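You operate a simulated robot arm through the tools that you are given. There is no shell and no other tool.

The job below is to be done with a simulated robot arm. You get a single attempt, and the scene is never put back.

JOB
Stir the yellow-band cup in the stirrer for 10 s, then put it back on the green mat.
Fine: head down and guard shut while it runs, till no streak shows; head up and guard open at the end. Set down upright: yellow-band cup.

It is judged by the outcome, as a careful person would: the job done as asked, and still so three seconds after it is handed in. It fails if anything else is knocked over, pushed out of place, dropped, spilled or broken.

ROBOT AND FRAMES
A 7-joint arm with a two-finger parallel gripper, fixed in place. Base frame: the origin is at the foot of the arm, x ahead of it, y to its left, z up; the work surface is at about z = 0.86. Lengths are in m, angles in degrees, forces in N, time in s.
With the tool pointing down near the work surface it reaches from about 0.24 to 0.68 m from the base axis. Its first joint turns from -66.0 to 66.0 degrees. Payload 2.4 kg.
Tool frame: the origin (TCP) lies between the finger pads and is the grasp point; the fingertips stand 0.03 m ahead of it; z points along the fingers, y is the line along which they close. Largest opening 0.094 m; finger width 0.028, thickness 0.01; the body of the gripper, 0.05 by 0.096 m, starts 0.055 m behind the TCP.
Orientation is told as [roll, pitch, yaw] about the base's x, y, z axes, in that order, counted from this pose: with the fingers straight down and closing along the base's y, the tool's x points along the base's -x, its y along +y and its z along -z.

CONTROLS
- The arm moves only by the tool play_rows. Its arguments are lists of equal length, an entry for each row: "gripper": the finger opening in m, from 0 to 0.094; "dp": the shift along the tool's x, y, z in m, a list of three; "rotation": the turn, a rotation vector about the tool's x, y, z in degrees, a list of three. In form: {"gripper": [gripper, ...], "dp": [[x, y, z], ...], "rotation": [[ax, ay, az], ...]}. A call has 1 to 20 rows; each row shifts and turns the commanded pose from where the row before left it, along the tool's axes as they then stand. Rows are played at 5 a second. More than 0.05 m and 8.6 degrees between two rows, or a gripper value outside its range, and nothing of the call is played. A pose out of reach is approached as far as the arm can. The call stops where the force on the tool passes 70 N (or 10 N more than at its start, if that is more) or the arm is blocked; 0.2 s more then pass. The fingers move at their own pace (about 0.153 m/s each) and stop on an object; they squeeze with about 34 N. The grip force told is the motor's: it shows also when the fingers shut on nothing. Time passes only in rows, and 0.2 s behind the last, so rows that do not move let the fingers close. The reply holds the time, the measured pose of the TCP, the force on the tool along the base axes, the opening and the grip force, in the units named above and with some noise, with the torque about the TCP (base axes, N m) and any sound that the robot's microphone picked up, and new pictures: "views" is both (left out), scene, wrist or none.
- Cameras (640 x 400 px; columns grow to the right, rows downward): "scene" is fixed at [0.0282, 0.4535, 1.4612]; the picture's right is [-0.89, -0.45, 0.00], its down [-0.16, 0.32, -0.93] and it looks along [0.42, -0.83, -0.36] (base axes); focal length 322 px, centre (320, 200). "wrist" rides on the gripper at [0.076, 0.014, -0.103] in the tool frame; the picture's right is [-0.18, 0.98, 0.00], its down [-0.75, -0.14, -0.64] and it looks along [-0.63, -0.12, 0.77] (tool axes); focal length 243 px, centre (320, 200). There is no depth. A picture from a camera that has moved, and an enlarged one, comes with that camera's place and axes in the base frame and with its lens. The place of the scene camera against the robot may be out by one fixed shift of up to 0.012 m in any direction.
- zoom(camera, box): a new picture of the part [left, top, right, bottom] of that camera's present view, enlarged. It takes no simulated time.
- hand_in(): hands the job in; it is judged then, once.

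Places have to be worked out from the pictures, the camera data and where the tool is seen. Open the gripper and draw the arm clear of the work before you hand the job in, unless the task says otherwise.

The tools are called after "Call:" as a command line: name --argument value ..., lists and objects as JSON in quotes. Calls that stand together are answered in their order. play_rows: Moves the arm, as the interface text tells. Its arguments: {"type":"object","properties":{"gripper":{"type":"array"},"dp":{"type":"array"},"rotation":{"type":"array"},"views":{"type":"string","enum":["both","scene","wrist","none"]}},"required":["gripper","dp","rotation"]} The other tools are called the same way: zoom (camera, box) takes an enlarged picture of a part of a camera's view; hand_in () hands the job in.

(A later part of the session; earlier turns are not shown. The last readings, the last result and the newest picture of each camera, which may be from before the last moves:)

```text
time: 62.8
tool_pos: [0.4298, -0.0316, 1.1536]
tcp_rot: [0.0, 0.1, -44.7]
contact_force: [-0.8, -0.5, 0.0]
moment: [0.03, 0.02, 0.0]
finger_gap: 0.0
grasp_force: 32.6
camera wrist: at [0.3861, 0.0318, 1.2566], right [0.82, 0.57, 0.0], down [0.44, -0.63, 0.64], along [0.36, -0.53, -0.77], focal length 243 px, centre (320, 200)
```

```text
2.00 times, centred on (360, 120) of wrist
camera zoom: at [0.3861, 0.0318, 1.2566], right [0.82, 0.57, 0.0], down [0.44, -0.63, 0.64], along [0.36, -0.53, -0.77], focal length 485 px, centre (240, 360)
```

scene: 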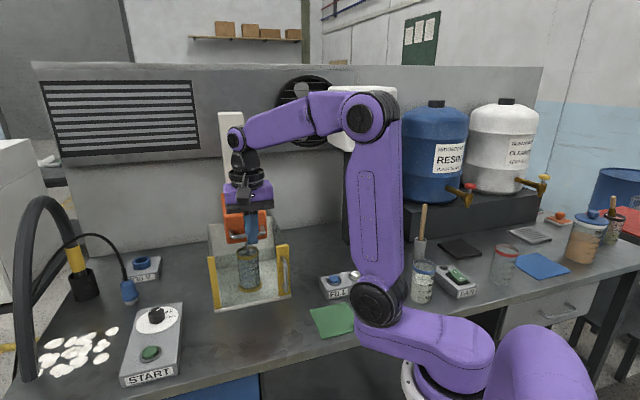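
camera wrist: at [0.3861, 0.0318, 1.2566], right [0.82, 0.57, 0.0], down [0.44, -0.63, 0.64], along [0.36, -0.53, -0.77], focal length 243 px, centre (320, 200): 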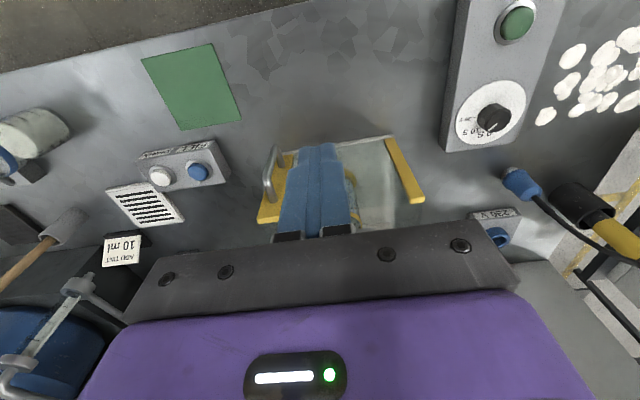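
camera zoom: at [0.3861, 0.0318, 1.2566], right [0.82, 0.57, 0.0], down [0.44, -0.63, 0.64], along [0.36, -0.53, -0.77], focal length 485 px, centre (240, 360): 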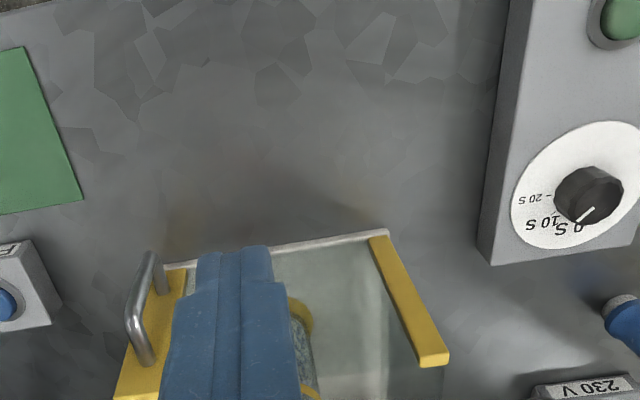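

The guard is shut and the head is down. I'll move the closed fingertips to above the START button, at about (0.585, 0.146).

Call:
play_rows --gripper '[0.0, 0.0, 0.0, 0.0, 0.0, 0.0, 0.0]' --dp '[[0.0025, 0.0393, 0], [0.0025, 0.0393, 0], [0.0025, 0.0393, 0], [0.0025, 0.0393, 0.01], [0.0025, 0.0393, 0.02], [0.0025, 0.0393, 0.02], [0, 0, 0]]' --rotation '[[0, 0, 0], [0, 0, 0], [0, 0, 0], [0, 0, 0], [0, 0, 0], [0, 0, 0], [0, 0, 0]]'

Call:
zoom --camera "wrist" --box '[220, 60, 420, 220]'

Call:
zoom --camera "scene" --box '[90, 240, 220, 390]'

```text
time: 64.4
tool_pos: [0.584, 0.1502, 1.1069]
tcp_rot: [0.0, 0.0, -44.8]
contact_force: [0.6, 0.5, 0.1]
moment: [-0.03, 0.02, -0.02]
finger_gap: 0.0001
grasp_force: 33.1
camera wrist: at [0.5411, 0.2138, 1.2091], right [0.82, 0.57, 0.0], down [0.44, -0.63, 0.64], along [0.36, -0.53, -0.77], focal length 243 px, centre (320, 200)
```

scene: 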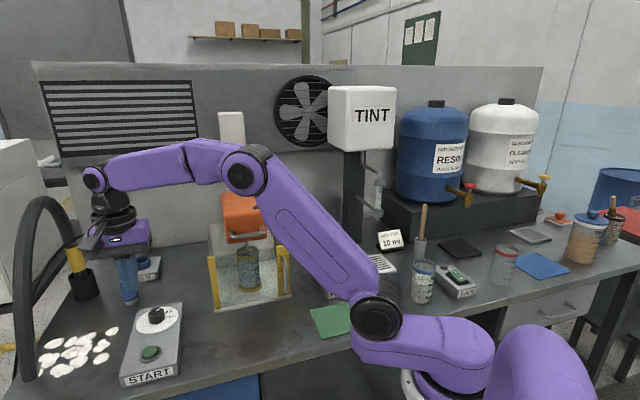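
wrist: 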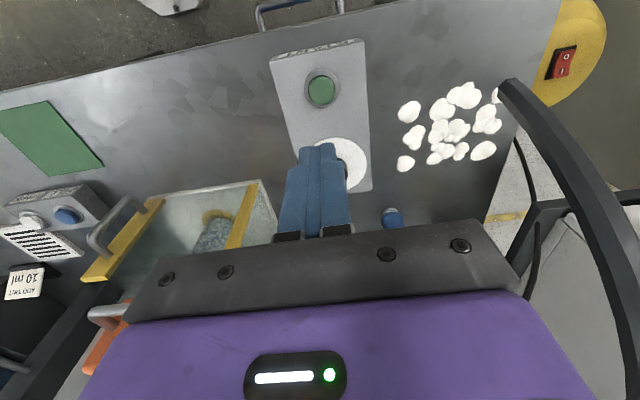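

```text
2.50 times, centred on (320, 140) of wrist
camera zoom: at [0.5411, 0.2138, 1.2091], right [0.82, 0.57, 0.0], down [0.44, -0.63, 0.64], along [0.36, -0.53, -0.77], focal length 606 px, centre (320, 350)
```

zoom: 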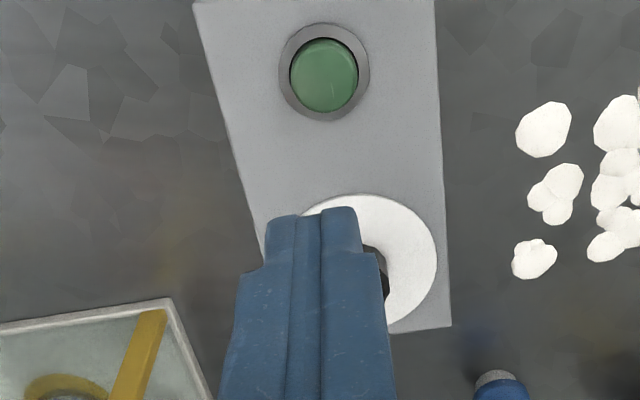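

```text
2.67 times, centred on (155, 315) of scene
camera zoom: at [0.0281, 0.4535, 1.4612], right [-0.89, -0.45, 0.0], down [-0.16, 0.32, -0.93], along [0.42, -0.83, -0.36], focal length 860 px, centre (760, -107)
```

zoom: 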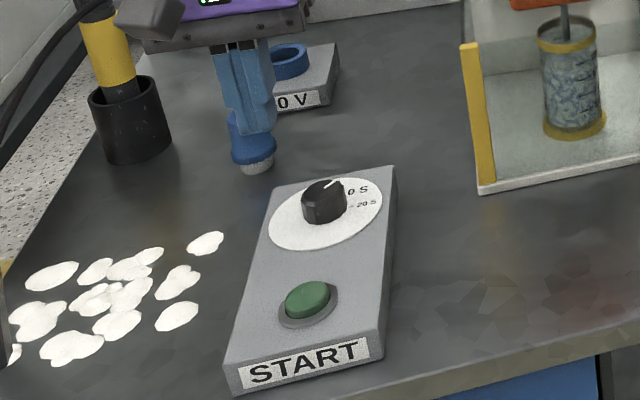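

The button centre is at (0.588, 0.146). I'll make that small correction and descend to about 1.5 cm above it.

Call:
play_rows --gripper '[0.0, 0.0, 0.0, 0.0, 0.0]' --dp '[[-0.0064, -0.0007, 0.035], [0, 0, 0.04], [0, 0, 0.04], [0, 0, 0.04], [0, 0, 0]]' --rotation '[[0, 0, 0], [0, 0, 0], [0, 0, 0], [0, 0, 0], [0, 0, 0]]'

Call:
zoom --camera "scene" --box '[100, 270, 220, 390]'

Call:
zoom --camera "wrist" --box '[220, 60, 420, 220]'

```text
time: 65.6
tool_pos: [0.5877, 0.1409, 0.9495]
tcp_rot: [0.0, 0.0, -44.7]
contact_force: [0.3, 0.5, -0.2]
moment: [-0.01, 0.0, 0.01]
finger_gap: 0.0001
grasp_force: 32.8
camera wrist: at [0.5445, 0.2035, 1.0523], right [0.82, 0.57, 0.0], down [0.44, -0.63, 0.64], along [0.36, -0.53, -0.77], focal length 243 px, centre (320, 200)
```

scene: 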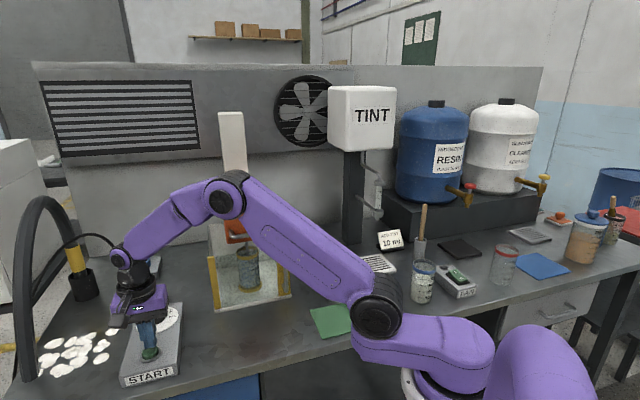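
wrist: 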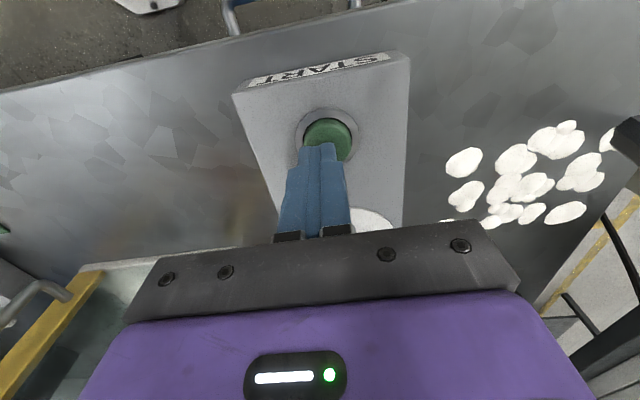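

```text
3.33 times, centred on (160, 330) of scene
camera zoom: at [0.0282, 0.4535, 1.4612], right [-0.89, -0.45, 0.0], down [-0.16, 0.32, -0.93], along [0.42, -0.83, -0.36], focal length 1074 px, centre (853, -233)
```

zoom: 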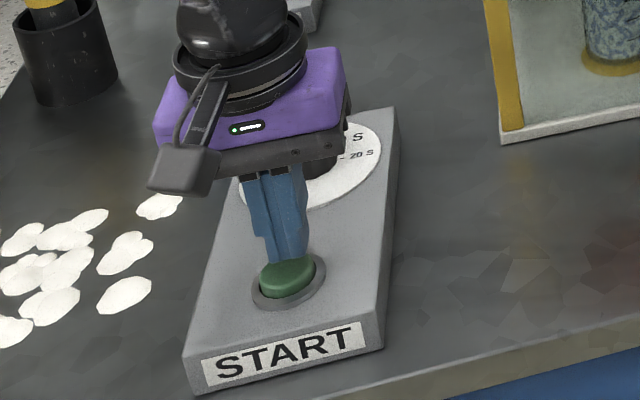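

```text
2.50 times, centred on (320, 140) of wrist
camera zoom: at [0.5445, 0.2035, 1.0523], right [0.82, 0.57, 0.0], down [0.44, -0.63, 0.64], along [0.36, -0.53, -0.77], focal length 606 px, centre (320, 350)
```

zoom: 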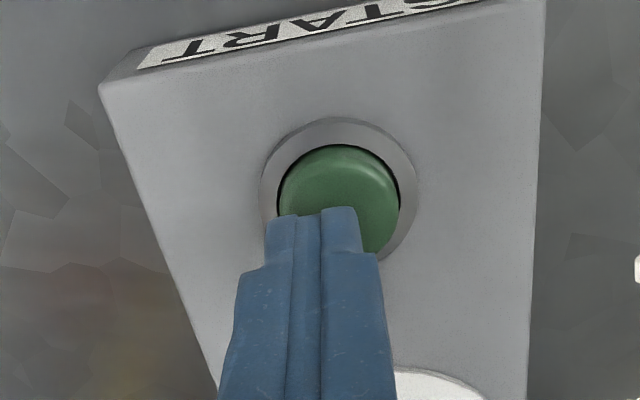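

The tip sits about 7 mm short of the button centre in y. I'll correct that and press down in small steps.

Call:
play_rows --gripper '[0.0, 0.0, 0.0, 0.0, 0.0, 0.0]' --dp '[[0.005, 0.005, 0], [0, 0, 0.005], [0, 0, 0.004], [0, 0, 0.004], [0, 0, 0.003], [0, 0, 0]]' --rotation '[[0, 0, 0], [0, 0, 0], [0, 0, 0], [0, 0, 0], [0, 0, 0], [0, 0, 0]]'

Call:
zoom --camera "scene" --box '[100, 230, 300, 390]'

```text
time: 67.0
tool_pos: [0.5897, 0.1493, 0.9333]
tcp_rot: [-0.1, 0.0, -44.8]
contact_force: [-3.6, -2.8, 8.9]
moment: [-0.12, 0.08, 0.02]
finger_gap: 0.0
grasp_force: 33.4
heard: click
camera wrist: at [0.546, 0.2114, 1.0365], right [0.82, 0.57, 0.0], down [0.43, -0.63, 0.64], along [0.36, -0.53, -0.77], focal length 243 px, centre (320, 200)
```

scene: 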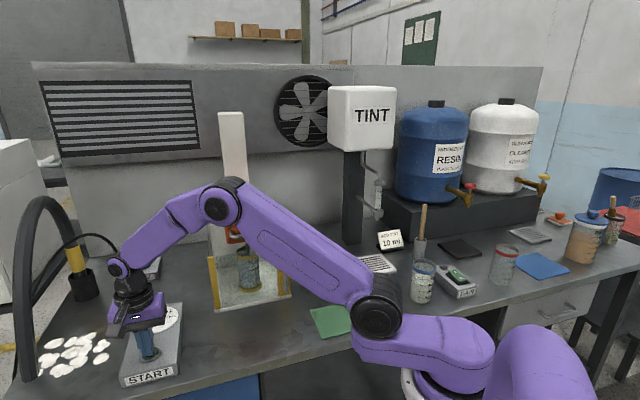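
wrist: 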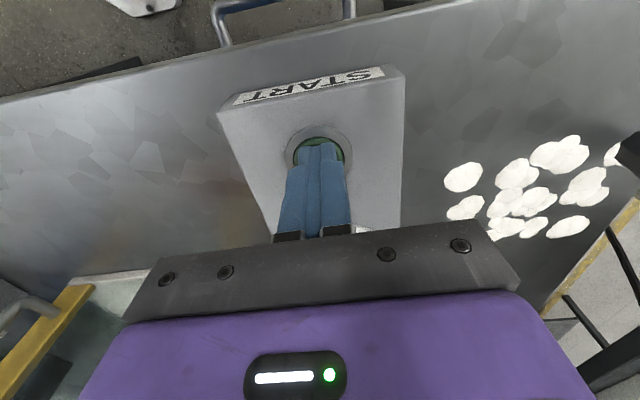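

```text
2.50 times, centred on (200, 310) of scene
camera zoom: at [0.0279, 0.4533, 1.4612], right [-0.89, -0.45, 0.0], down [-0.16, 0.32, -0.93], along [0.42, -0.83, -0.36], focal length 806 px, centre (620, -75)
```

zoom: 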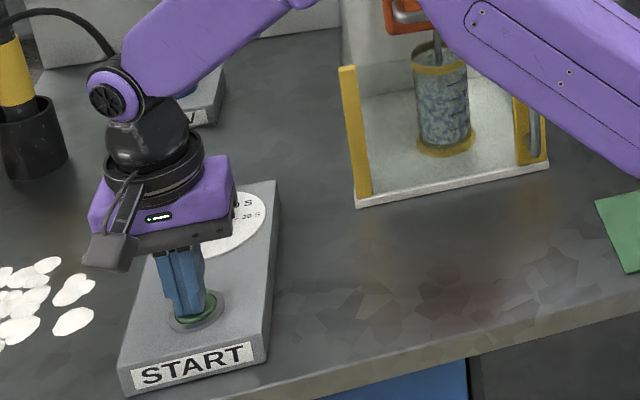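

A click was heard. I'll lift off the button and listen for the motor.

Call:
play_rows --gripper '[0.0, 0.0, 0.0]' --dp '[[0, 0, -0.02], [0, 0, -0.03], [0, 0, -0.03]]' --rotation '[[0, 0, 0], [0, 0, 0], [0, 0, 0]]'

Call:
zoom --camera "scene" --box '[200, 180, 300, 320]'

```text
time: 67.8
tool_pos: [0.5883, 0.1518, 1.0129]
tcp_rot: [-0.1, 0.0, -44.8]
contact_force: [-0.8, -0.9, -0.9]
moment: [-0.01, 0.0, 0.0]
finger_gap: 0.0001
grasp_force: 32.7
camera wrist: at [0.5456, 0.2146, 1.116], right [0.82, 0.57, 0.0], down [0.44, -0.63, 0.64], along [0.36, -0.53, -0.77], focal length 243 px, centre (320, 200)
```

scene: 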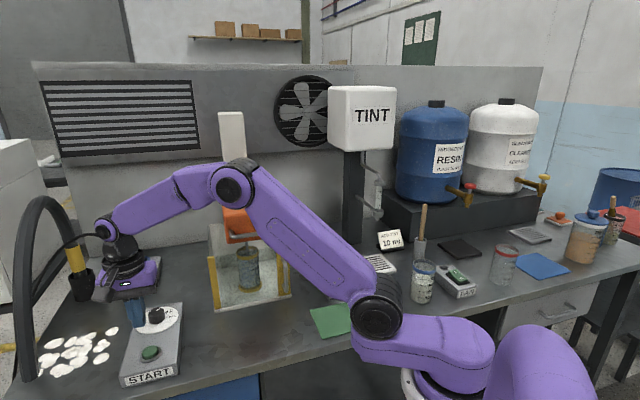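
wrist: 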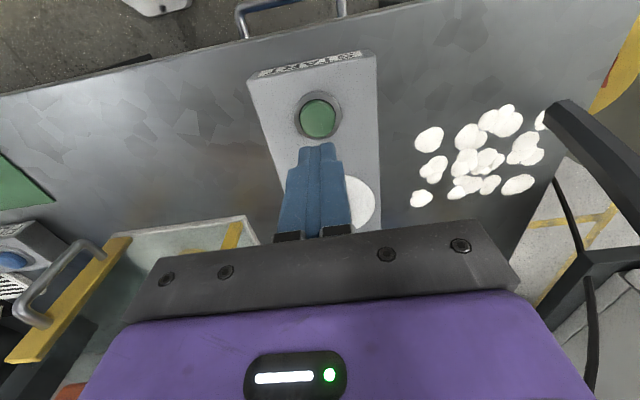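

```text
2.86 times, centred on (250, 250) of scene
camera zoom: at [0.0282, 0.4535, 1.4612], right [-0.89, -0.45, 0.0], down [-0.16, 0.32, -0.93], along [0.42, -0.83, -0.36], focal length 921 px, centre (520, 57)
```

zoom: 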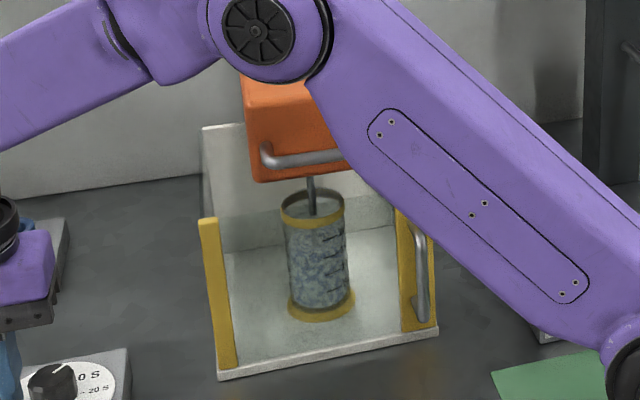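

No sound is listed yet, so I'll wait one second and compare the cup's streaks.

Call:
play_rows --gripper '[0.0, 0.0, 0.0, 0.0, 0.0]' --dp '[[0, 0, 0], [0, 0, 0], [0, 0, 0], [0, 0, 0], [0, 0, 0]]' --rotation '[[0, 0, 0], [0, 0, 0], [0, 0, 0], [0, 0, 0], [0, 0, 0]]' --views "scene"

Call:
zoom --camera "scene" --box '[220, 220, 280, 300]'

```text
time: 69.0
tool_pos: [0.5888, 0.152, 1.0127]
tcp_rot: [0.0, 0.0, -44.8]
contact_force: [0.3, -0.3, -0.2]
moment: [0.0, -0.02, -0.04]
finger_gap: 0.0
grasp_force: 32.9
```

scene: 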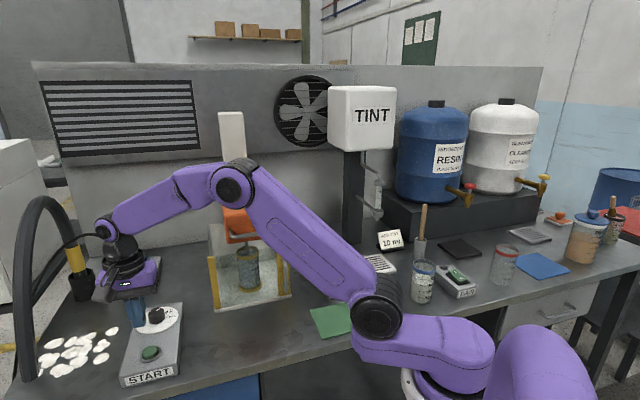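

```text
5.00 times, centred on (250, 260) of scene
camera zoom: at [0.0282, 0.4535, 1.4612], right [-0.89, -0.45, 0.0], down [-0.16, 0.32, -0.93], along [0.42, -0.83, -0.36], focal length 1612 px, centre (670, -100)
```

zoom: 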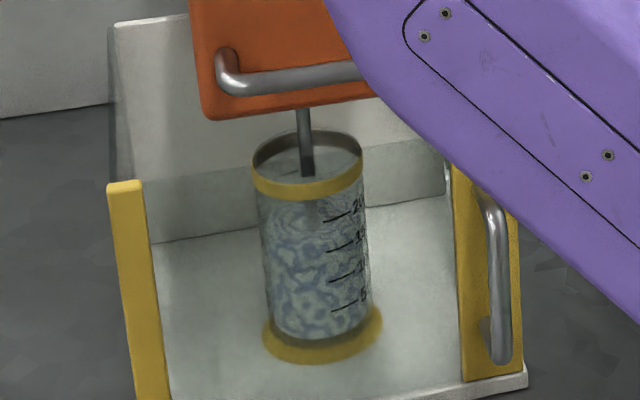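

I can't tell yet whether it runs, so I'll wait two more seconds and look again.

Call:
play_rows --gripper '[0.0, 0.0, 0.0, 0.0, 0.0, 0.0, 0.0, 0.0, 0.0, 0.0]' --dp '[[0, 0, 0], [0, 0, 0], [0, 0, 0], [0, 0, 0], [0, 0, 0], [0, 0, 0], [0, 0, 0], [0, 0, 0], [0, 0, 0], [0, 0, 0]]' --rotation '[[0, 0, 0], [0, 0, 0], [0, 0, 0], [0, 0, 0], [0, 0, 0], [0, 0, 0], [0, 0, 0], [0, 0, 0], [0, 0, 0], [0, 0, 0]]' --views "scene"

Call:
zoom --camera "scene" --box '[220, 220, 280, 300]'

Call:
zoom --camera "scene" --box '[115, 295, 205, 365]'

```text
time: 71.2
tool_pos: [0.5882, 0.1514, 1.0122]
tcp_rot: [0.1, -0.1, -44.8]
contact_force: [-0.2, 0.9, 0.4]
moment: [-0.02, -0.03, -0.02]
finger_gap: 0.0
grasp_force: 33.3
```

scene: 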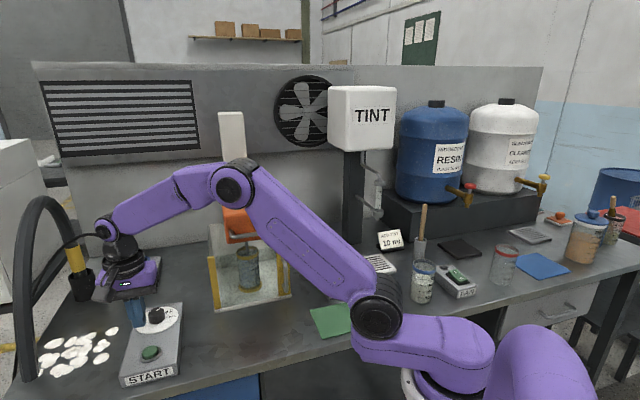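

```text
5.00 times, centred on (250, 260) of scene
camera zoom: at [0.0282, 0.4535, 1.4612], right [-0.89, -0.45, 0.0], down [-0.16, 0.32, -0.93], along [0.42, -0.83, -0.36], focal length 1612 px, centre (670, -100)
```

zoom: 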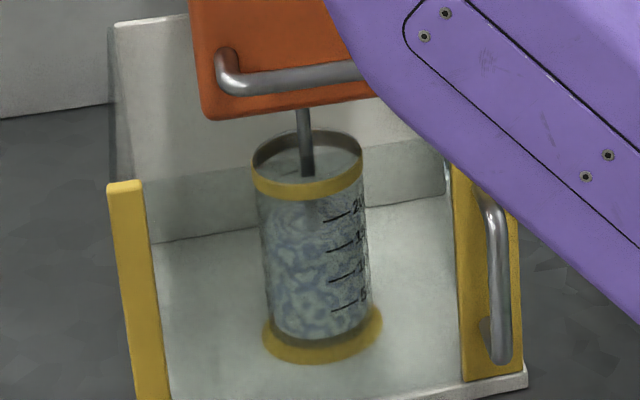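

```text
5.71 times, centred on (160, 330) of scene
camera zoom: at [0.0282, 0.4535, 1.4612], right [-0.89, -0.45, 0.0], down [-0.16, 0.32, -0.93], along [0.42, -0.83, -0.36], focal length 1842 px, centre (1234, -543)
```

zoom: 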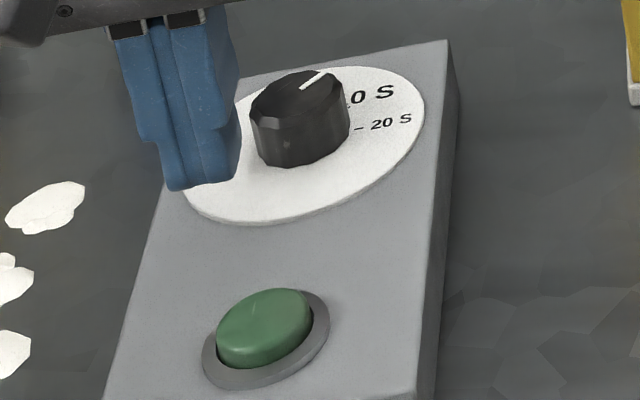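

The streaks look fainter, so the stirrer is running. I'll wait 4 more seconds.

Call:
play_rows --gripper '[0.0, 0.0, 0.0, 0.0, 0.0, 0.0, 0.0, 0.0, 0.0, 0.0, 0.0, 0.0, 0.0, 0.0, 0.0, 0.0, 0.0, 0.0, 0.0, 0.0]' --dp '[[0, 0, 0], [0, 0, 0], [0, 0, 0], [0, 0, 0], [0, 0, 0], [0, 0, 0], [0, 0, 0], [0, 0, 0], [0, 0, 0], [0, 0, 0], [0, 0, 0], [0, 0, 0], [0, 0, 0], [0, 0, 0], [0, 0, 0], [0, 0, 0], [0, 0, 0], [0, 0, 0], [0, 0, 0], [0, 0, 0]]' --rotation '[[0, 0, 0], [0, 0, 0], [0, 0, 0], [0, 0, 0], [0, 0, 0], [0, 0, 0], [0, 0, 0], [0, 0, 0], [0, 0, 0], [0, 0, 0], [0, 0, 0], [0, 0, 0], [0, 0, 0], [0, 0, 0], [0, 0, 0], [0, 0, 0], [0, 0, 0], [0, 0, 0], [0, 0, 0], [0, 0, 0]]' --views "scene"

Call:
zoom --camera "scene" --box '[220, 220, 280, 300]'

```text
time: 75.4
tool_pos: [0.589, 0.1504, 1.0122]
tcp_rot: [0.0, 0.0, -44.8]
contact_force: [1.2, -0.8, -0.3]
moment: [0.01, 0.0, 0.02]
finger_gap: 0.0
grasp_force: 33.3
```

scene: 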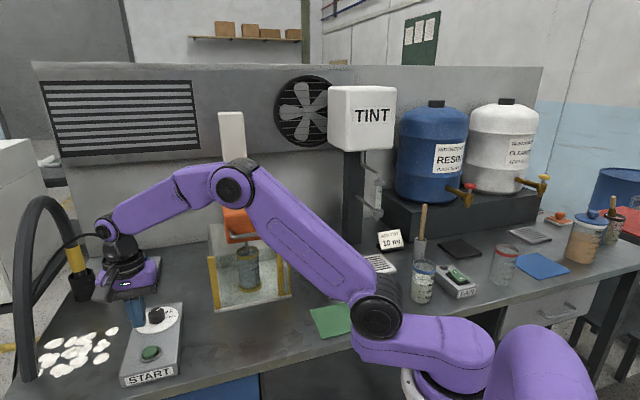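

```text
5.00 times, centred on (250, 260) of scene
camera zoom: at [0.0282, 0.4535, 1.4612], right [-0.89, -0.45, 0.0], down [-0.16, 0.32, -0.93], along [0.42, -0.83, -0.36], focal length 1612 px, centre (670, -100)
```

zoom: 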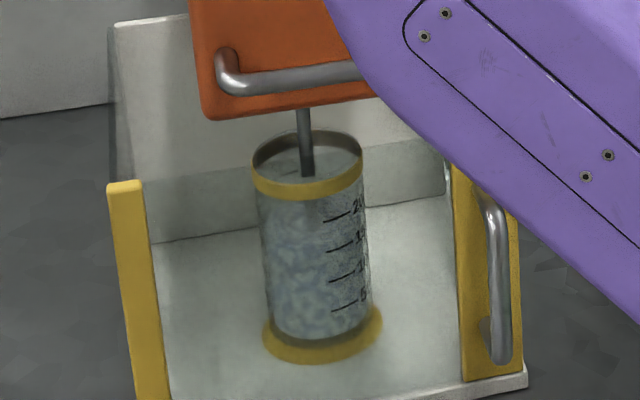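

The streaks are clearly fading, so the stirrer is working. I'll wait on past the 10 s mark.

Call:
play_rows --gripper '[0.0, 0.0, 0.0, 0.0, 0.0, 0.0, 0.0, 0.0, 0.0, 0.0, 0.0, 0.0, 0.0, 0.0]' --dp '[[0, 0, 0], [0, 0, 0], [0, 0, 0], [0, 0, 0], [0, 0, 0], [0, 0, 0], [0, 0, 0], [0, 0, 0], [0, 0, 0], [0, 0, 0], [0, 0, 0], [0, 0, 0], [0, 0, 0], [0, 0, 0]]' --rotation '[[0, 0, 0], [0, 0, 0], [0, 0, 0], [0, 0, 0], [0, 0, 0], [0, 0, 0], [0, 0, 0], [0, 0, 0], [0, 0, 0], [0, 0, 0], [0, 0, 0], [0, 0, 0], [0, 0, 0], [0, 0, 0]]' --views "scene"

Call:
zoom --camera "scene" --box '[220, 220, 280, 300]'

```text
time: 78.4
tool_pos: [0.5883, 0.1523, 1.0124]
tcp_rot: [0.0, 0.0, -44.8]
contact_force: [-0.1, -0.1, 0.8]
moment: [-0.02, 0.02, -0.01]
finger_gap: 0.0
grasp_force: 32.5
```

scene: 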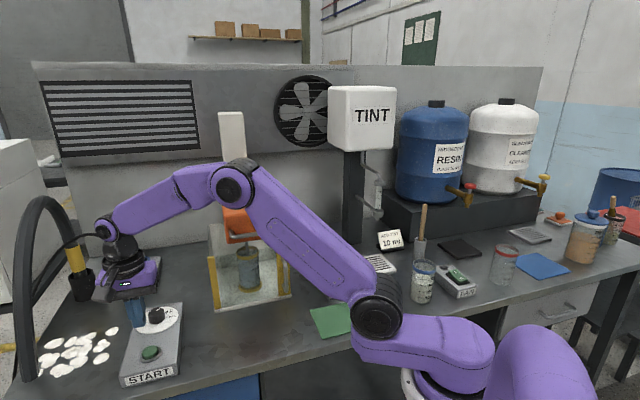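

```text
5.00 times, centred on (250, 260) of scene
camera zoom: at [0.0282, 0.4535, 1.4612], right [-0.89, -0.45, 0.0], down [-0.16, 0.32, -0.93], along [0.42, -0.83, -0.36], focal length 1612 px, centre (670, -100)
```

zoom: 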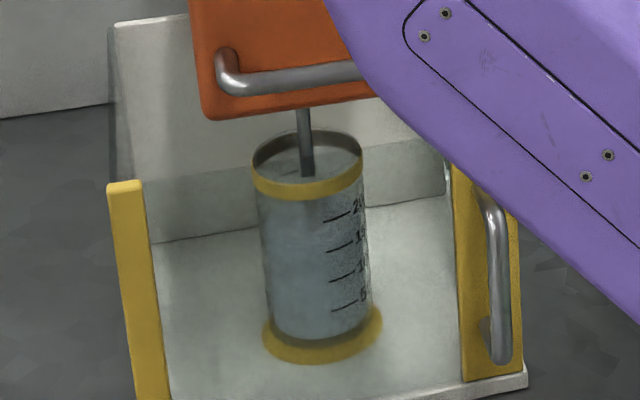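

No streaks remain after 11.9 s and the timed run is over. Now I'll open the guard: rise, move back in front of the stirrer and tilt the tool to grip the guard's vertical handle bar at about (0.438, -0.155).

Call:
play_rows --gripper '[0.0, 0.0, 0.0, 0.0, 0.0, 0.0, 0.0, 0.0, 0.0, 0.0, 0.0, 0.0, 0.0, 0.02, 0.04, 0.05, 0.05, 0.05, 0.05]' --dp '[[0, 0, -0.0375], [0, 0, -0.0375], [0, 0, -0.0375], [0, 0, -0.0375], [0, 0, -0.0375], [0.0008, -0.0362, 0], [0.0008, -0.0362, 0], [0.0008, -0.0362, 0], [0.0008, -0.0362, 0], [0.0008, -0.0362, 0], [0.0008, -0.0362, 0], [0.0008, -0.0362, 0], [0.0008, -0.0362, 0], [0, 0, 0], [0, 0, 0], [0, 0, 0], [0, 0, 0], [0, 0, 0], [0, 0, 0]]' --rotation '[[0, 0, 0], [0, 0, 0], [0, 0, 0], [0, 0, 0], [0, 0, 0], [0, 0, 0], [0, 0, 0], [0, 0, 0], [0, 0, 0], [0, 0, 0], [0, 0, 0], [0, 0, 0], [0, 0, 0], [0, -8, 0], [0, -8, 0], [0, -8, 0], [0, -8, 0], [0, -8, 0], [0, 0, 0]]'

Call:
zoom --camera "scene" --box '[190, 160, 330, 320]'

Call:
zoom --camera "wrist" --box '[160, 0, 480, 240]'

```text
time: 82.4
tool_pos: [0.3796, -0.0519, 1.2006]
tcp_rot: [0.0, -40.1, -44.8]
contact_force: [0.1, -0.6, 0.0]
moment: [0.03, -0.04, -0.02]
finger_gap: 0.0501
grasp_force: 0.0
camera wrist: at [0.3023, 0.0454, 1.2293], right [0.79, 0.6, 0.12], down [0.02, -0.22, 0.98], along [0.61, -0.77, -0.18], focal length 243 px, centre (320, 200)
```

scene: 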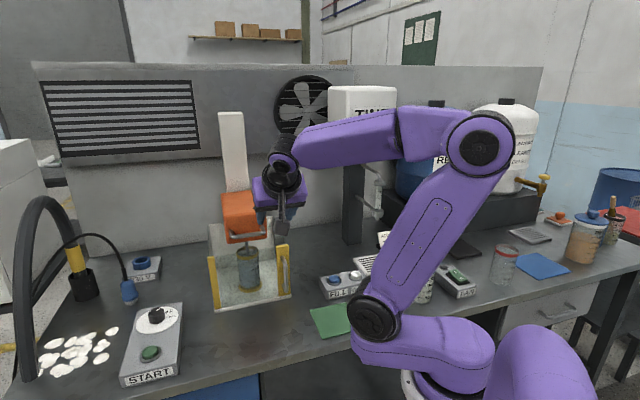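
wrist: 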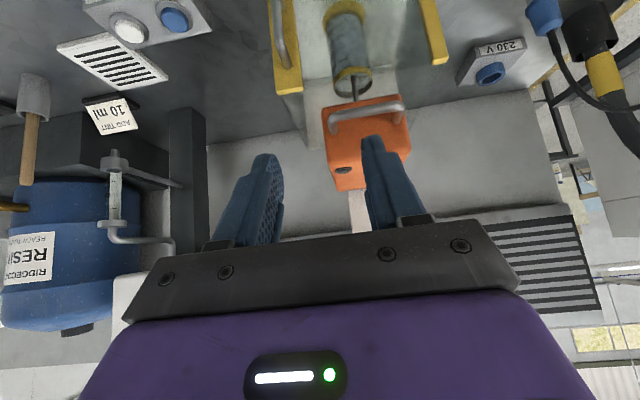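

```text
2.50 times, centred on (260, 240) of scene
camera zoom: at [0.0281, 0.4535, 1.4612], right [-0.89, -0.45, 0.0], down [-0.16, 0.32, -0.93], along [0.42, -0.83, -0.36], focal length 806 px, centre (470, 100)
```

zoom: 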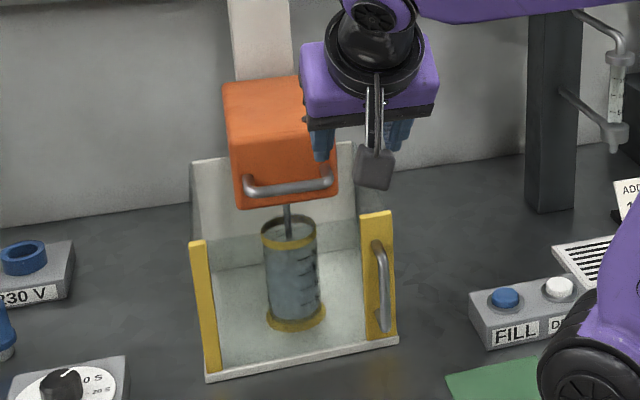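

```text
1.67 times, centred on (320, 120) of wrist
camera zoom: at [0.3023, 0.0454, 1.2293], right [0.79, 0.6, 0.12], down [0.02, -0.22, 0.98], along [0.61, -0.77, -0.18], focal length 404 px, centre (320, 333)
```

zoom: 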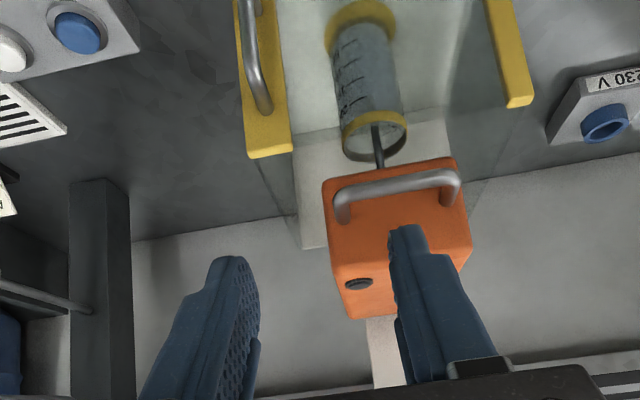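

I put the bar at about (0.440, -0.160). I'll descend to a pre-grasp about 6 cm in front of it at z≈0.965.

Call:
play_rows --gripper '[0.05, 0.05, 0.05, 0.05, 0.05, 0.05, 0.05, 0.05]' --dp '[[0.01536, -0.00474, 0.03106], [0.01536, -0.00474, 0.03106], [0.01536, -0.00474, 0.03106], [0.01536, -0.00474, 0.03106], [0.01536, -0.00474, 0.03106], [0.01536, -0.00474, 0.03106], [0.01536, -0.00474, 0.03106], [0, 0, 0]]' --rotation '[[0, 0, 0], [0, 0, 0], [0, 0, 0], [0, 0, 0], [0, 0, 0], [0, 0, 0], [0, 0, 0], [0, 0, 0]]'

Call:
zoom --camera "scene" --box '[200, 190, 340, 330]'

Call:
zoom --camera "wrist" --box '[180, 0, 440, 220]'

```text
time: 84.2
tool_pos: [0.3971, -0.113, 0.9607]
tcp_rot: [0.0, -40.0, -44.8]
contact_force: [-0.8, 0.1, -0.3]
moment: [0.01, -0.01, 0.02]
finger_gap: 0.05
grasp_force: 0.1
camera wrist: at [0.3205, -0.0166, 0.9912], right [0.79, 0.6, 0.12], down [0.02, -0.22, 0.98], along [0.61, -0.77, -0.18], focal length 243 px, centre (320, 200)
```

scene: 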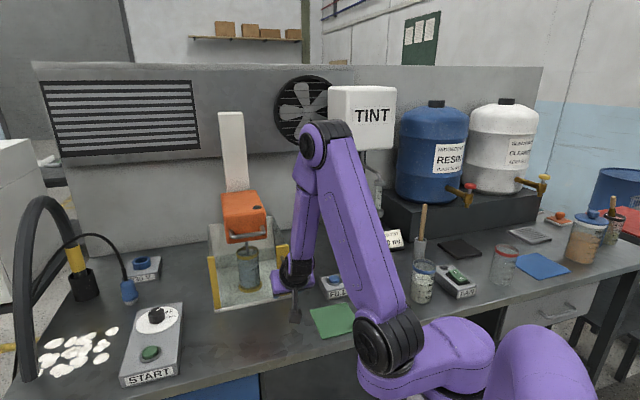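
wrist: 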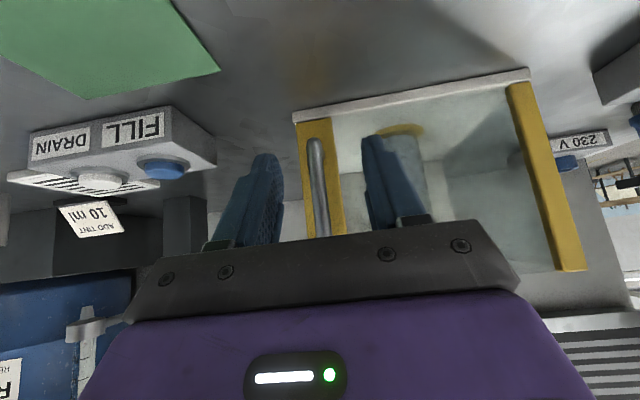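

```text
2.86 times, centred on (270, 260) of scene
camera zoom: at [0.0282, 0.4535, 1.4612], right [-0.89, -0.45, 0.0], down [-0.16, 0.32, -0.93], along [0.42, -0.83, -0.36], focal length 921 px, centre (463, 29)
```

zoom: 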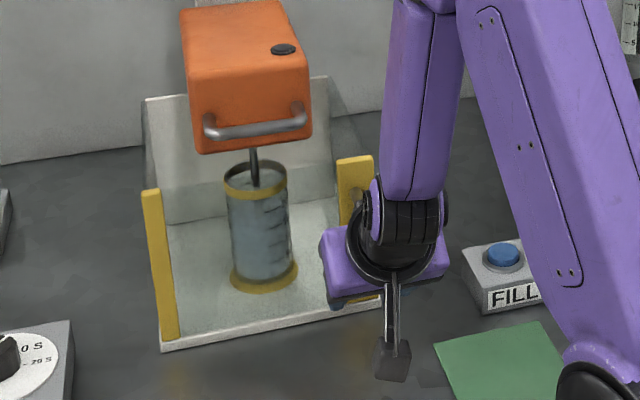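

```text
1.82 times, centred on (310, 110) of wrist
camera zoom: at [0.3205, -0.0166, 0.9912], right [0.79, 0.6, 0.12], down [0.02, -0.22, 0.98], along [0.61, -0.77, -0.18], focal length 441 px, centre (338, 364)
```

zoom: 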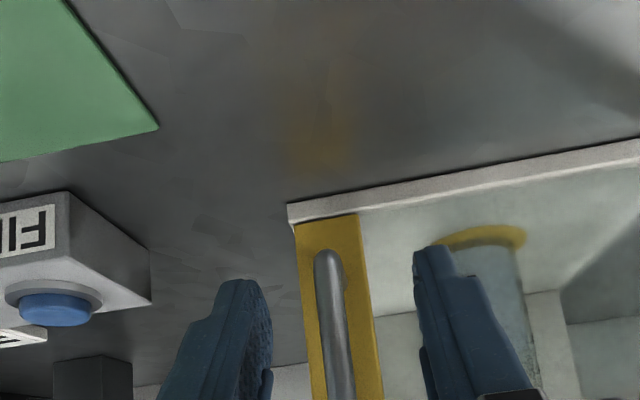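

The bar is between the fingers, about 5 mm off-centre. I'll advance 4.9 cm with a small lateral correction so the fingers straddle it.

Call:
play_rows --gripper '[0.05, 0.05, 0.05, 0.05]' --dp '[[-0.0125, -0.0017, 0.0105], [-0.0125, -0.0017, 0.0105], [-0.0125, -0.0017, 0.0105], [0, 0, 0]]' --rotation '[[0, 0, 0], [0, 0, 0], [0, 0, 0], [0, 0, 0]]' --views "wrist"

Call:
zoom --camera "wrist" --box '[180, 0, 440, 220]'

```text
time: 85.2
tool_pos: [0.4279, -0.1517, 0.9635]
tcp_rot: [0.0, -40.0, -44.6]
contact_force: [0.5, -0.1, -0.1]
moment: [-0.02, 0.03, 0.0]
finger_gap: 0.0501
grasp_force: 0.1
camera wrist: at [0.3509, -0.0545, 0.9933], right [0.79, 0.6, 0.12], down [0.02, -0.22, 0.98], along [0.61, -0.77, -0.18], focal length 243 px, centre (320, 200)
```

wrist: 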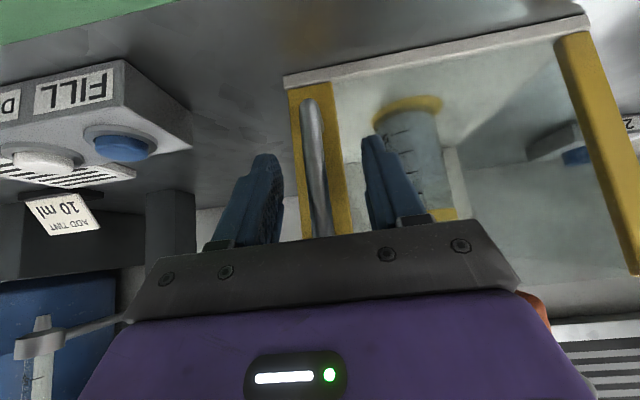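

```text
1.82 times, centred on (310, 110) of wrist
camera zoom: at [0.3509, -0.0545, 0.9933], right [0.79, 0.6, 0.12], down [0.02, -0.22, 0.98], along [0.61, -0.77, -0.18], focal length 441 px, centre (338, 364)
```

zoom: 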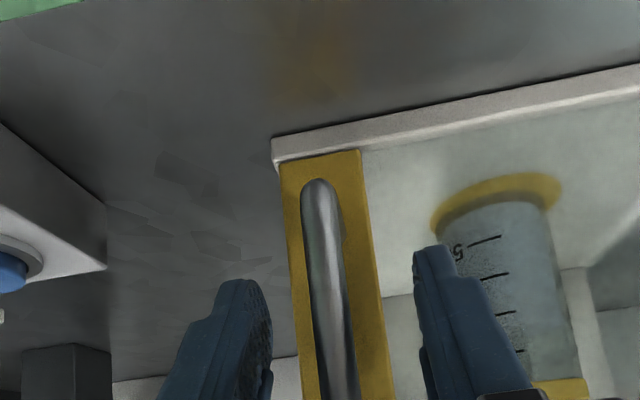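

The bar is centred between the fingers, with the TCP 8 mm short of it. I'll close the grip on the bar.

Call:
play_rows --gripper '[0.03, 0.015, 0.005, 0.005, 0.005]' --dp '[[0, 0, 0], [0, 0, 0], [0, 0, 0], [0, 0, 0], [0, 0, 0]]' --rotation '[[0, 0, 0], [0, 0, 0], [0, 0, 0], [0, 0, 0], [0, 0, 0]]' --views "wrist"

```text
time: 86.4
tool_pos: [0.4274, -0.1525, 0.9636]
tcp_rot: [0.0, -40.0, -45.0]
contact_force: [-13.5, -9.9, 1.6]
moment: [0.02, -0.22, -0.07]
finger_gap: 0.0159
grasp_force: 45.1
camera wrist: at [0.35, -0.0552, 0.9933], right [0.79, 0.6, 0.12], down [0.02, -0.22, 0.98], along [0.61, -0.77, -0.18], focal length 243 px, centre (320, 200)
```

wrist: 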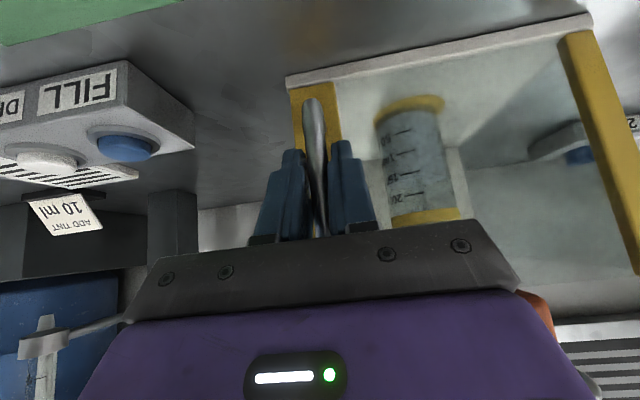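

The bar is gripped (0.016 m). I'll pull the guard along its arc, turning with it, for 24° first.

Call:
play_rows --gripper '[0.005, 0.005, 0.005, 0.005, 0.005]' --dp '[[0.01402, 0.0045, -0.01177], [0.01402, 0.0048, -0.01177], [0.01402, 0.0048, -0.01177], [0.01402, 0.0048, -0.01177], [0, 0, 0]]' --rotation '[[3.858, 0, 4.596], [3.858, 0, 4.596], [3.858, 0, 4.596], [3.858, 0, 4.596], [0, 0, 0]]'

Call:
zoom --camera "scene" --box '[190, 190, 330, 330]'

```text
time: 87.6
tool_pos: [0.4002, -0.0828, 0.9628]
tcp_rot: [0.0, -40.0, -68.7]
contact_force: [-7.0, -1.2, 21.8]
moment: [-0.27, -0.12, 0.04]
finger_gap: 0.0156
grasp_force: 44.9
camera wrist: at [0.37, 0.0376, 0.9928], right [0.97, 0.23, 0.12], down [-0.07, -0.2, 0.98], along [0.24, -0.95, -0.18], focal length 243 px, centre (320, 200)
```

scene: 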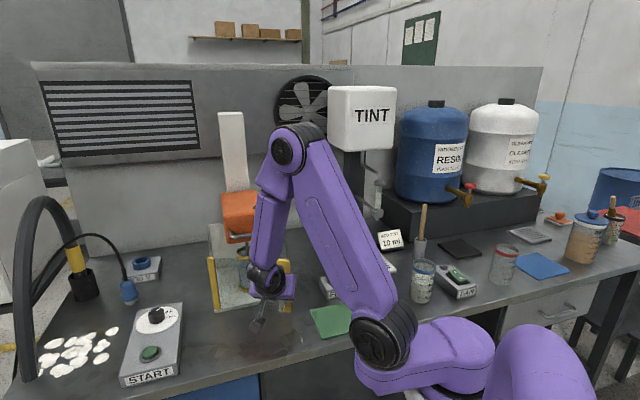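
wrist: 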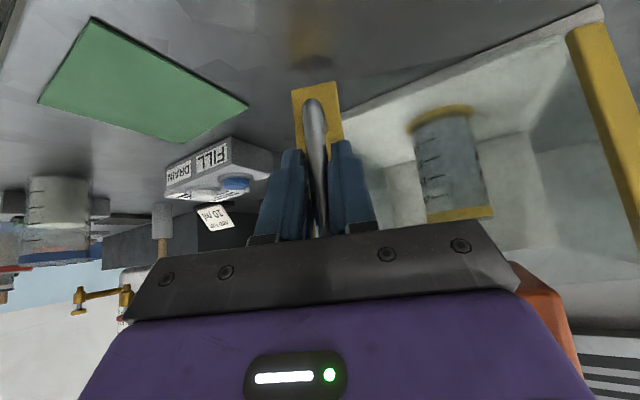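

```text
2.86 times, centred on (260, 260) of scene
camera zoom: at [0.0276, 0.4535, 1.4612], right [-0.89, -0.45, 0.0], down [-0.16, 0.32, -0.93], along [0.42, -0.83, -0.36], focal length 921 px, centre (491, 29)
```

zoom: 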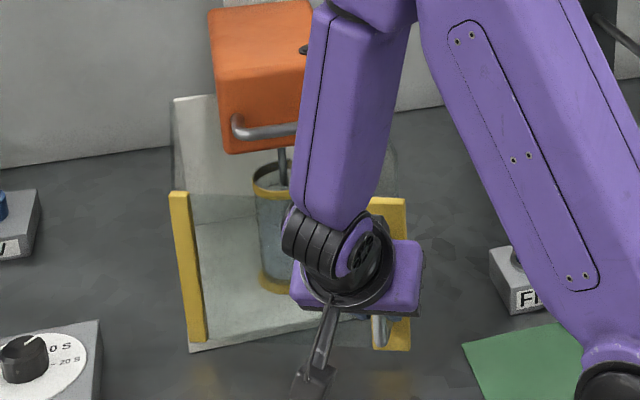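

It's opening smoothly with modest forces. I'll continue along the arc, with a 1.5 mm lift to relieve the vertical load.

Call:
play_rows --gripper '[0.005, 0.005, 0.005, 0.005, 0.005]' --dp '[[0.01306, 0.0048, -0.01292], [0.01402, 0.0048, -0.01177], [0.01402, 0.0048, -0.01177], [0.01402, 0.0048, -0.01177], [0, 0, 0]]' --rotation '[[3.858, 0, 4.596], [3.858, 0, 4.596], [3.858, 0, 4.596], [3.858, 0, 4.596], [0, 0, 0]]'

Call:
zoom --camera "scene" --box '[180, 200, 320, 340]'

```text
time: 88.8
tool_pos: [0.402, -0.0066, 0.9627]
tcp_rot: [-0.4, -40.0, -92.8]
contact_force: [-9.3, 1.8, -12.7]
moment: [-0.5, -0.06, -0.02]
finger_gap: 0.0159
grasp_force: 45.2
camera wrist: at [0.425, 0.1156, 0.993], right [0.97, -0.19, 0.11], down [-0.15, -0.16, 0.98], along [-0.17, -0.97, -0.18], focal length 243 px, centre (320, 200)
```

scene: 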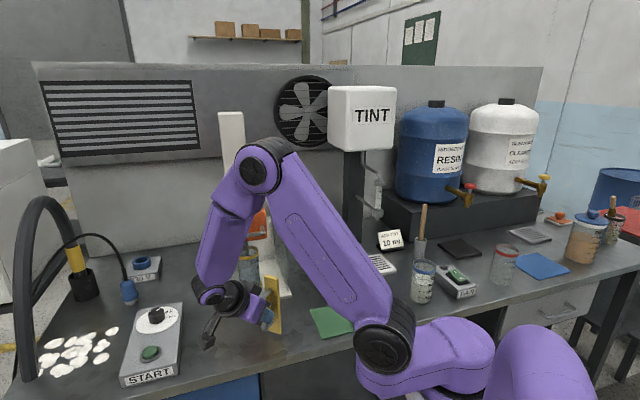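
wrist: 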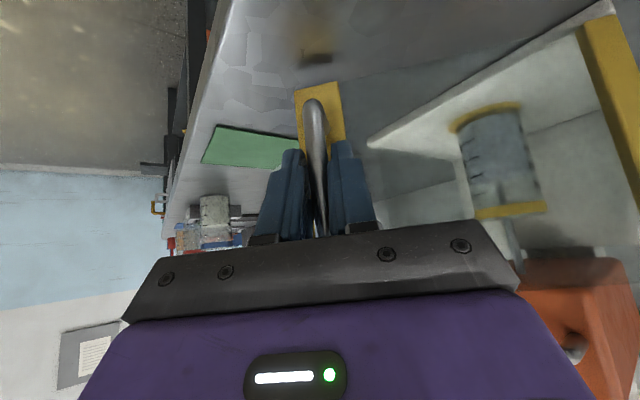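

```text
2.86 times, centred on (250, 270) of scene
camera zoom: at [0.028, 0.4536, 1.4612], right [-0.89, -0.45, 0.0], down [-0.16, 0.32, -0.93], along [0.42, -0.83, -0.36], focal length 921 px, centre (520, 0)
```

zoom: 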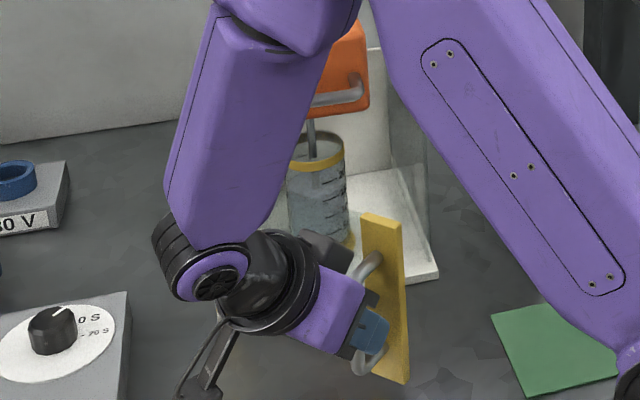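

The guard is about half open. I'll continue the arc, still clear of the control box.

Call:
play_rows --gripper '[0.005, 0.005, 0.005, 0.005, 0.005]' --dp '[[0.01402, 0.0048, -0.01177], [0.01402, 0.0048, -0.01177], [0.01402, 0.0048, -0.01177], [0.01402, 0.0048, -0.01177], [0, 0, 0]]' --rotation '[[3.858, 0, 4.596], [3.858, 0, 4.596], [3.858, 0, 4.596], [3.858, 0, 4.596], [0, 0, 0]]'

Call:
zoom --camera "scene" --box '[120, 210, 300, 380]'

```text
time: 90.0
tool_pos: [0.4332, 0.0603, 0.9635]
tcp_rot: [-0.7, -40.2, -116.7]
contact_force: [-31.2, 20.8, -9.9]
moment: [-1.21, 0.17, -0.13]
finger_gap: 0.0157
grasp_force: 45.4
camera wrist: at [0.5041, 0.1638, 0.9923], right [0.81, -0.57, 0.11], down [-0.19, -0.08, 0.98], along [-0.55, -0.81, -0.18], focal length 243 px, centre (320, 200)
```

scene: 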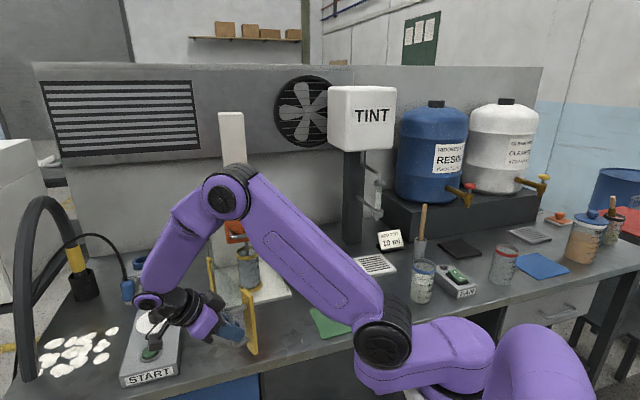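
wrist: 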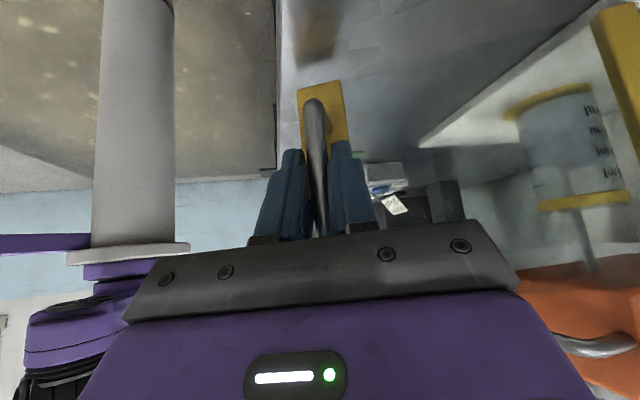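

```text
2.35 times, centred on (210, 295) of scene
camera zoom: at [0.0274, 0.4541, 1.461], right [-0.89, -0.45, 0.0], down [-0.16, 0.32, -0.93], along [0.42, -0.83, -0.36], focal length 758 px, centre (579, -24)
```

zoom: 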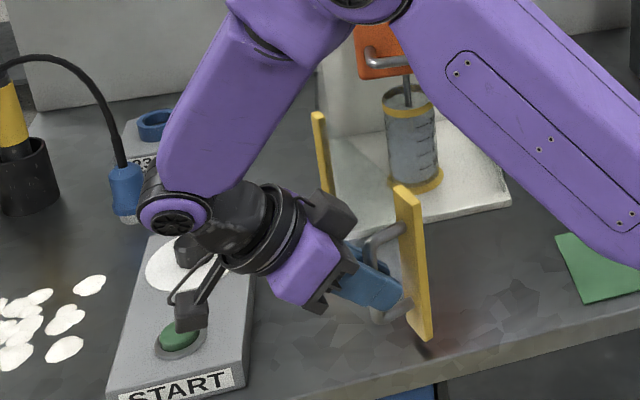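

A 37 N radial load shows the true arc lies slightly further out. I'll shift about 3 mm outward and continue two rows.

Call:
play_rows --gripper '[0.005, 0.005, 0.005, 0.005]' --dp '[[0, -0.003, 0], [0.01425, 0.0044, -0.01196], [0.01425, 0.0044, -0.01196], [0, 0, 0]]' --rotation '[[0, 0, 0], [3.858, 0, 4.596], [3.858, 0, 4.596], [0, 0, 0]]'

Call:
zoom --camera "scene" --box '[100, 220, 280, 390]'

```text
time: 91.0
tool_pos: [0.4599, 0.0906, 0.9633]
tcp_rot: [-0.4, -39.9, -128.8]
contact_force: [-17.6, 19.7, -33.5]
moment: [-0.27, -0.17, -0.06]
finger_gap: 0.0161
grasp_force: 45.2
camera wrist: at [0.5507, 0.1782, 0.9932], right [0.67, -0.73, 0.11], down [-0.21, -0.04, 0.98], along [-0.71, -0.68, -0.18], focal length 243 px, centre (320, 200)
```

scene: 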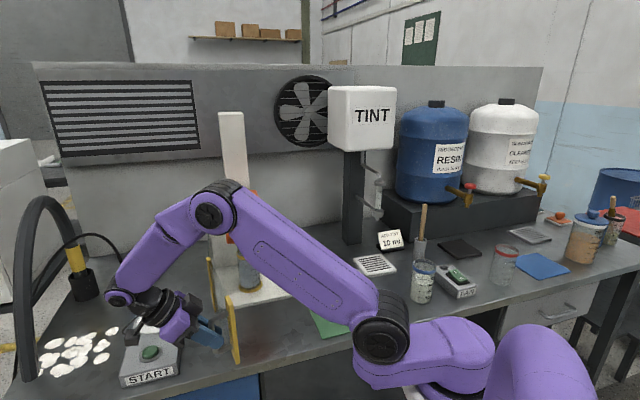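
wrist: 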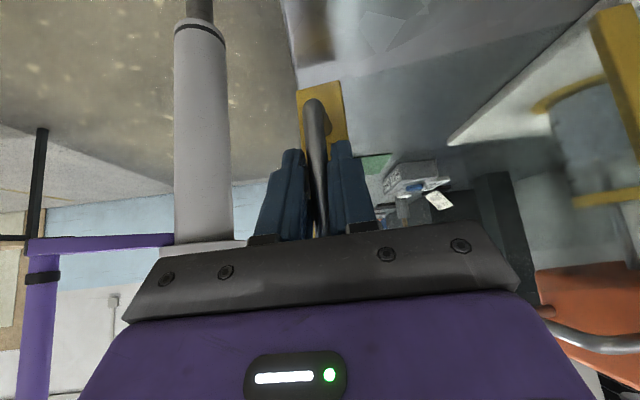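

```text
2.35 times, centred on (190, 305) of scene
camera zoom: at [0.0281, 0.4541, 1.461], right [-0.89, -0.45, 0.0], down [-0.16, 0.32, -0.93], along [0.42, -0.83, -0.36], focal length 758 px, centre (626, -47)
```

zoom: 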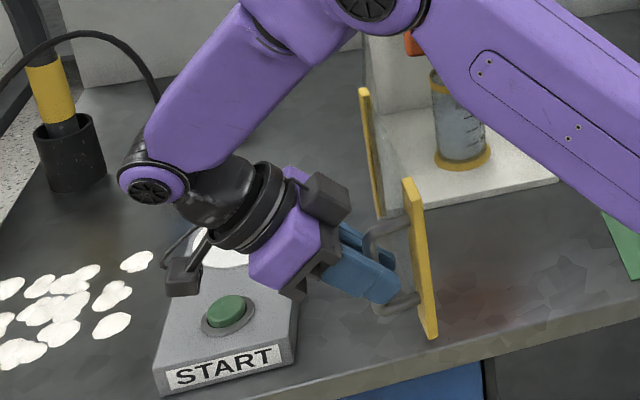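

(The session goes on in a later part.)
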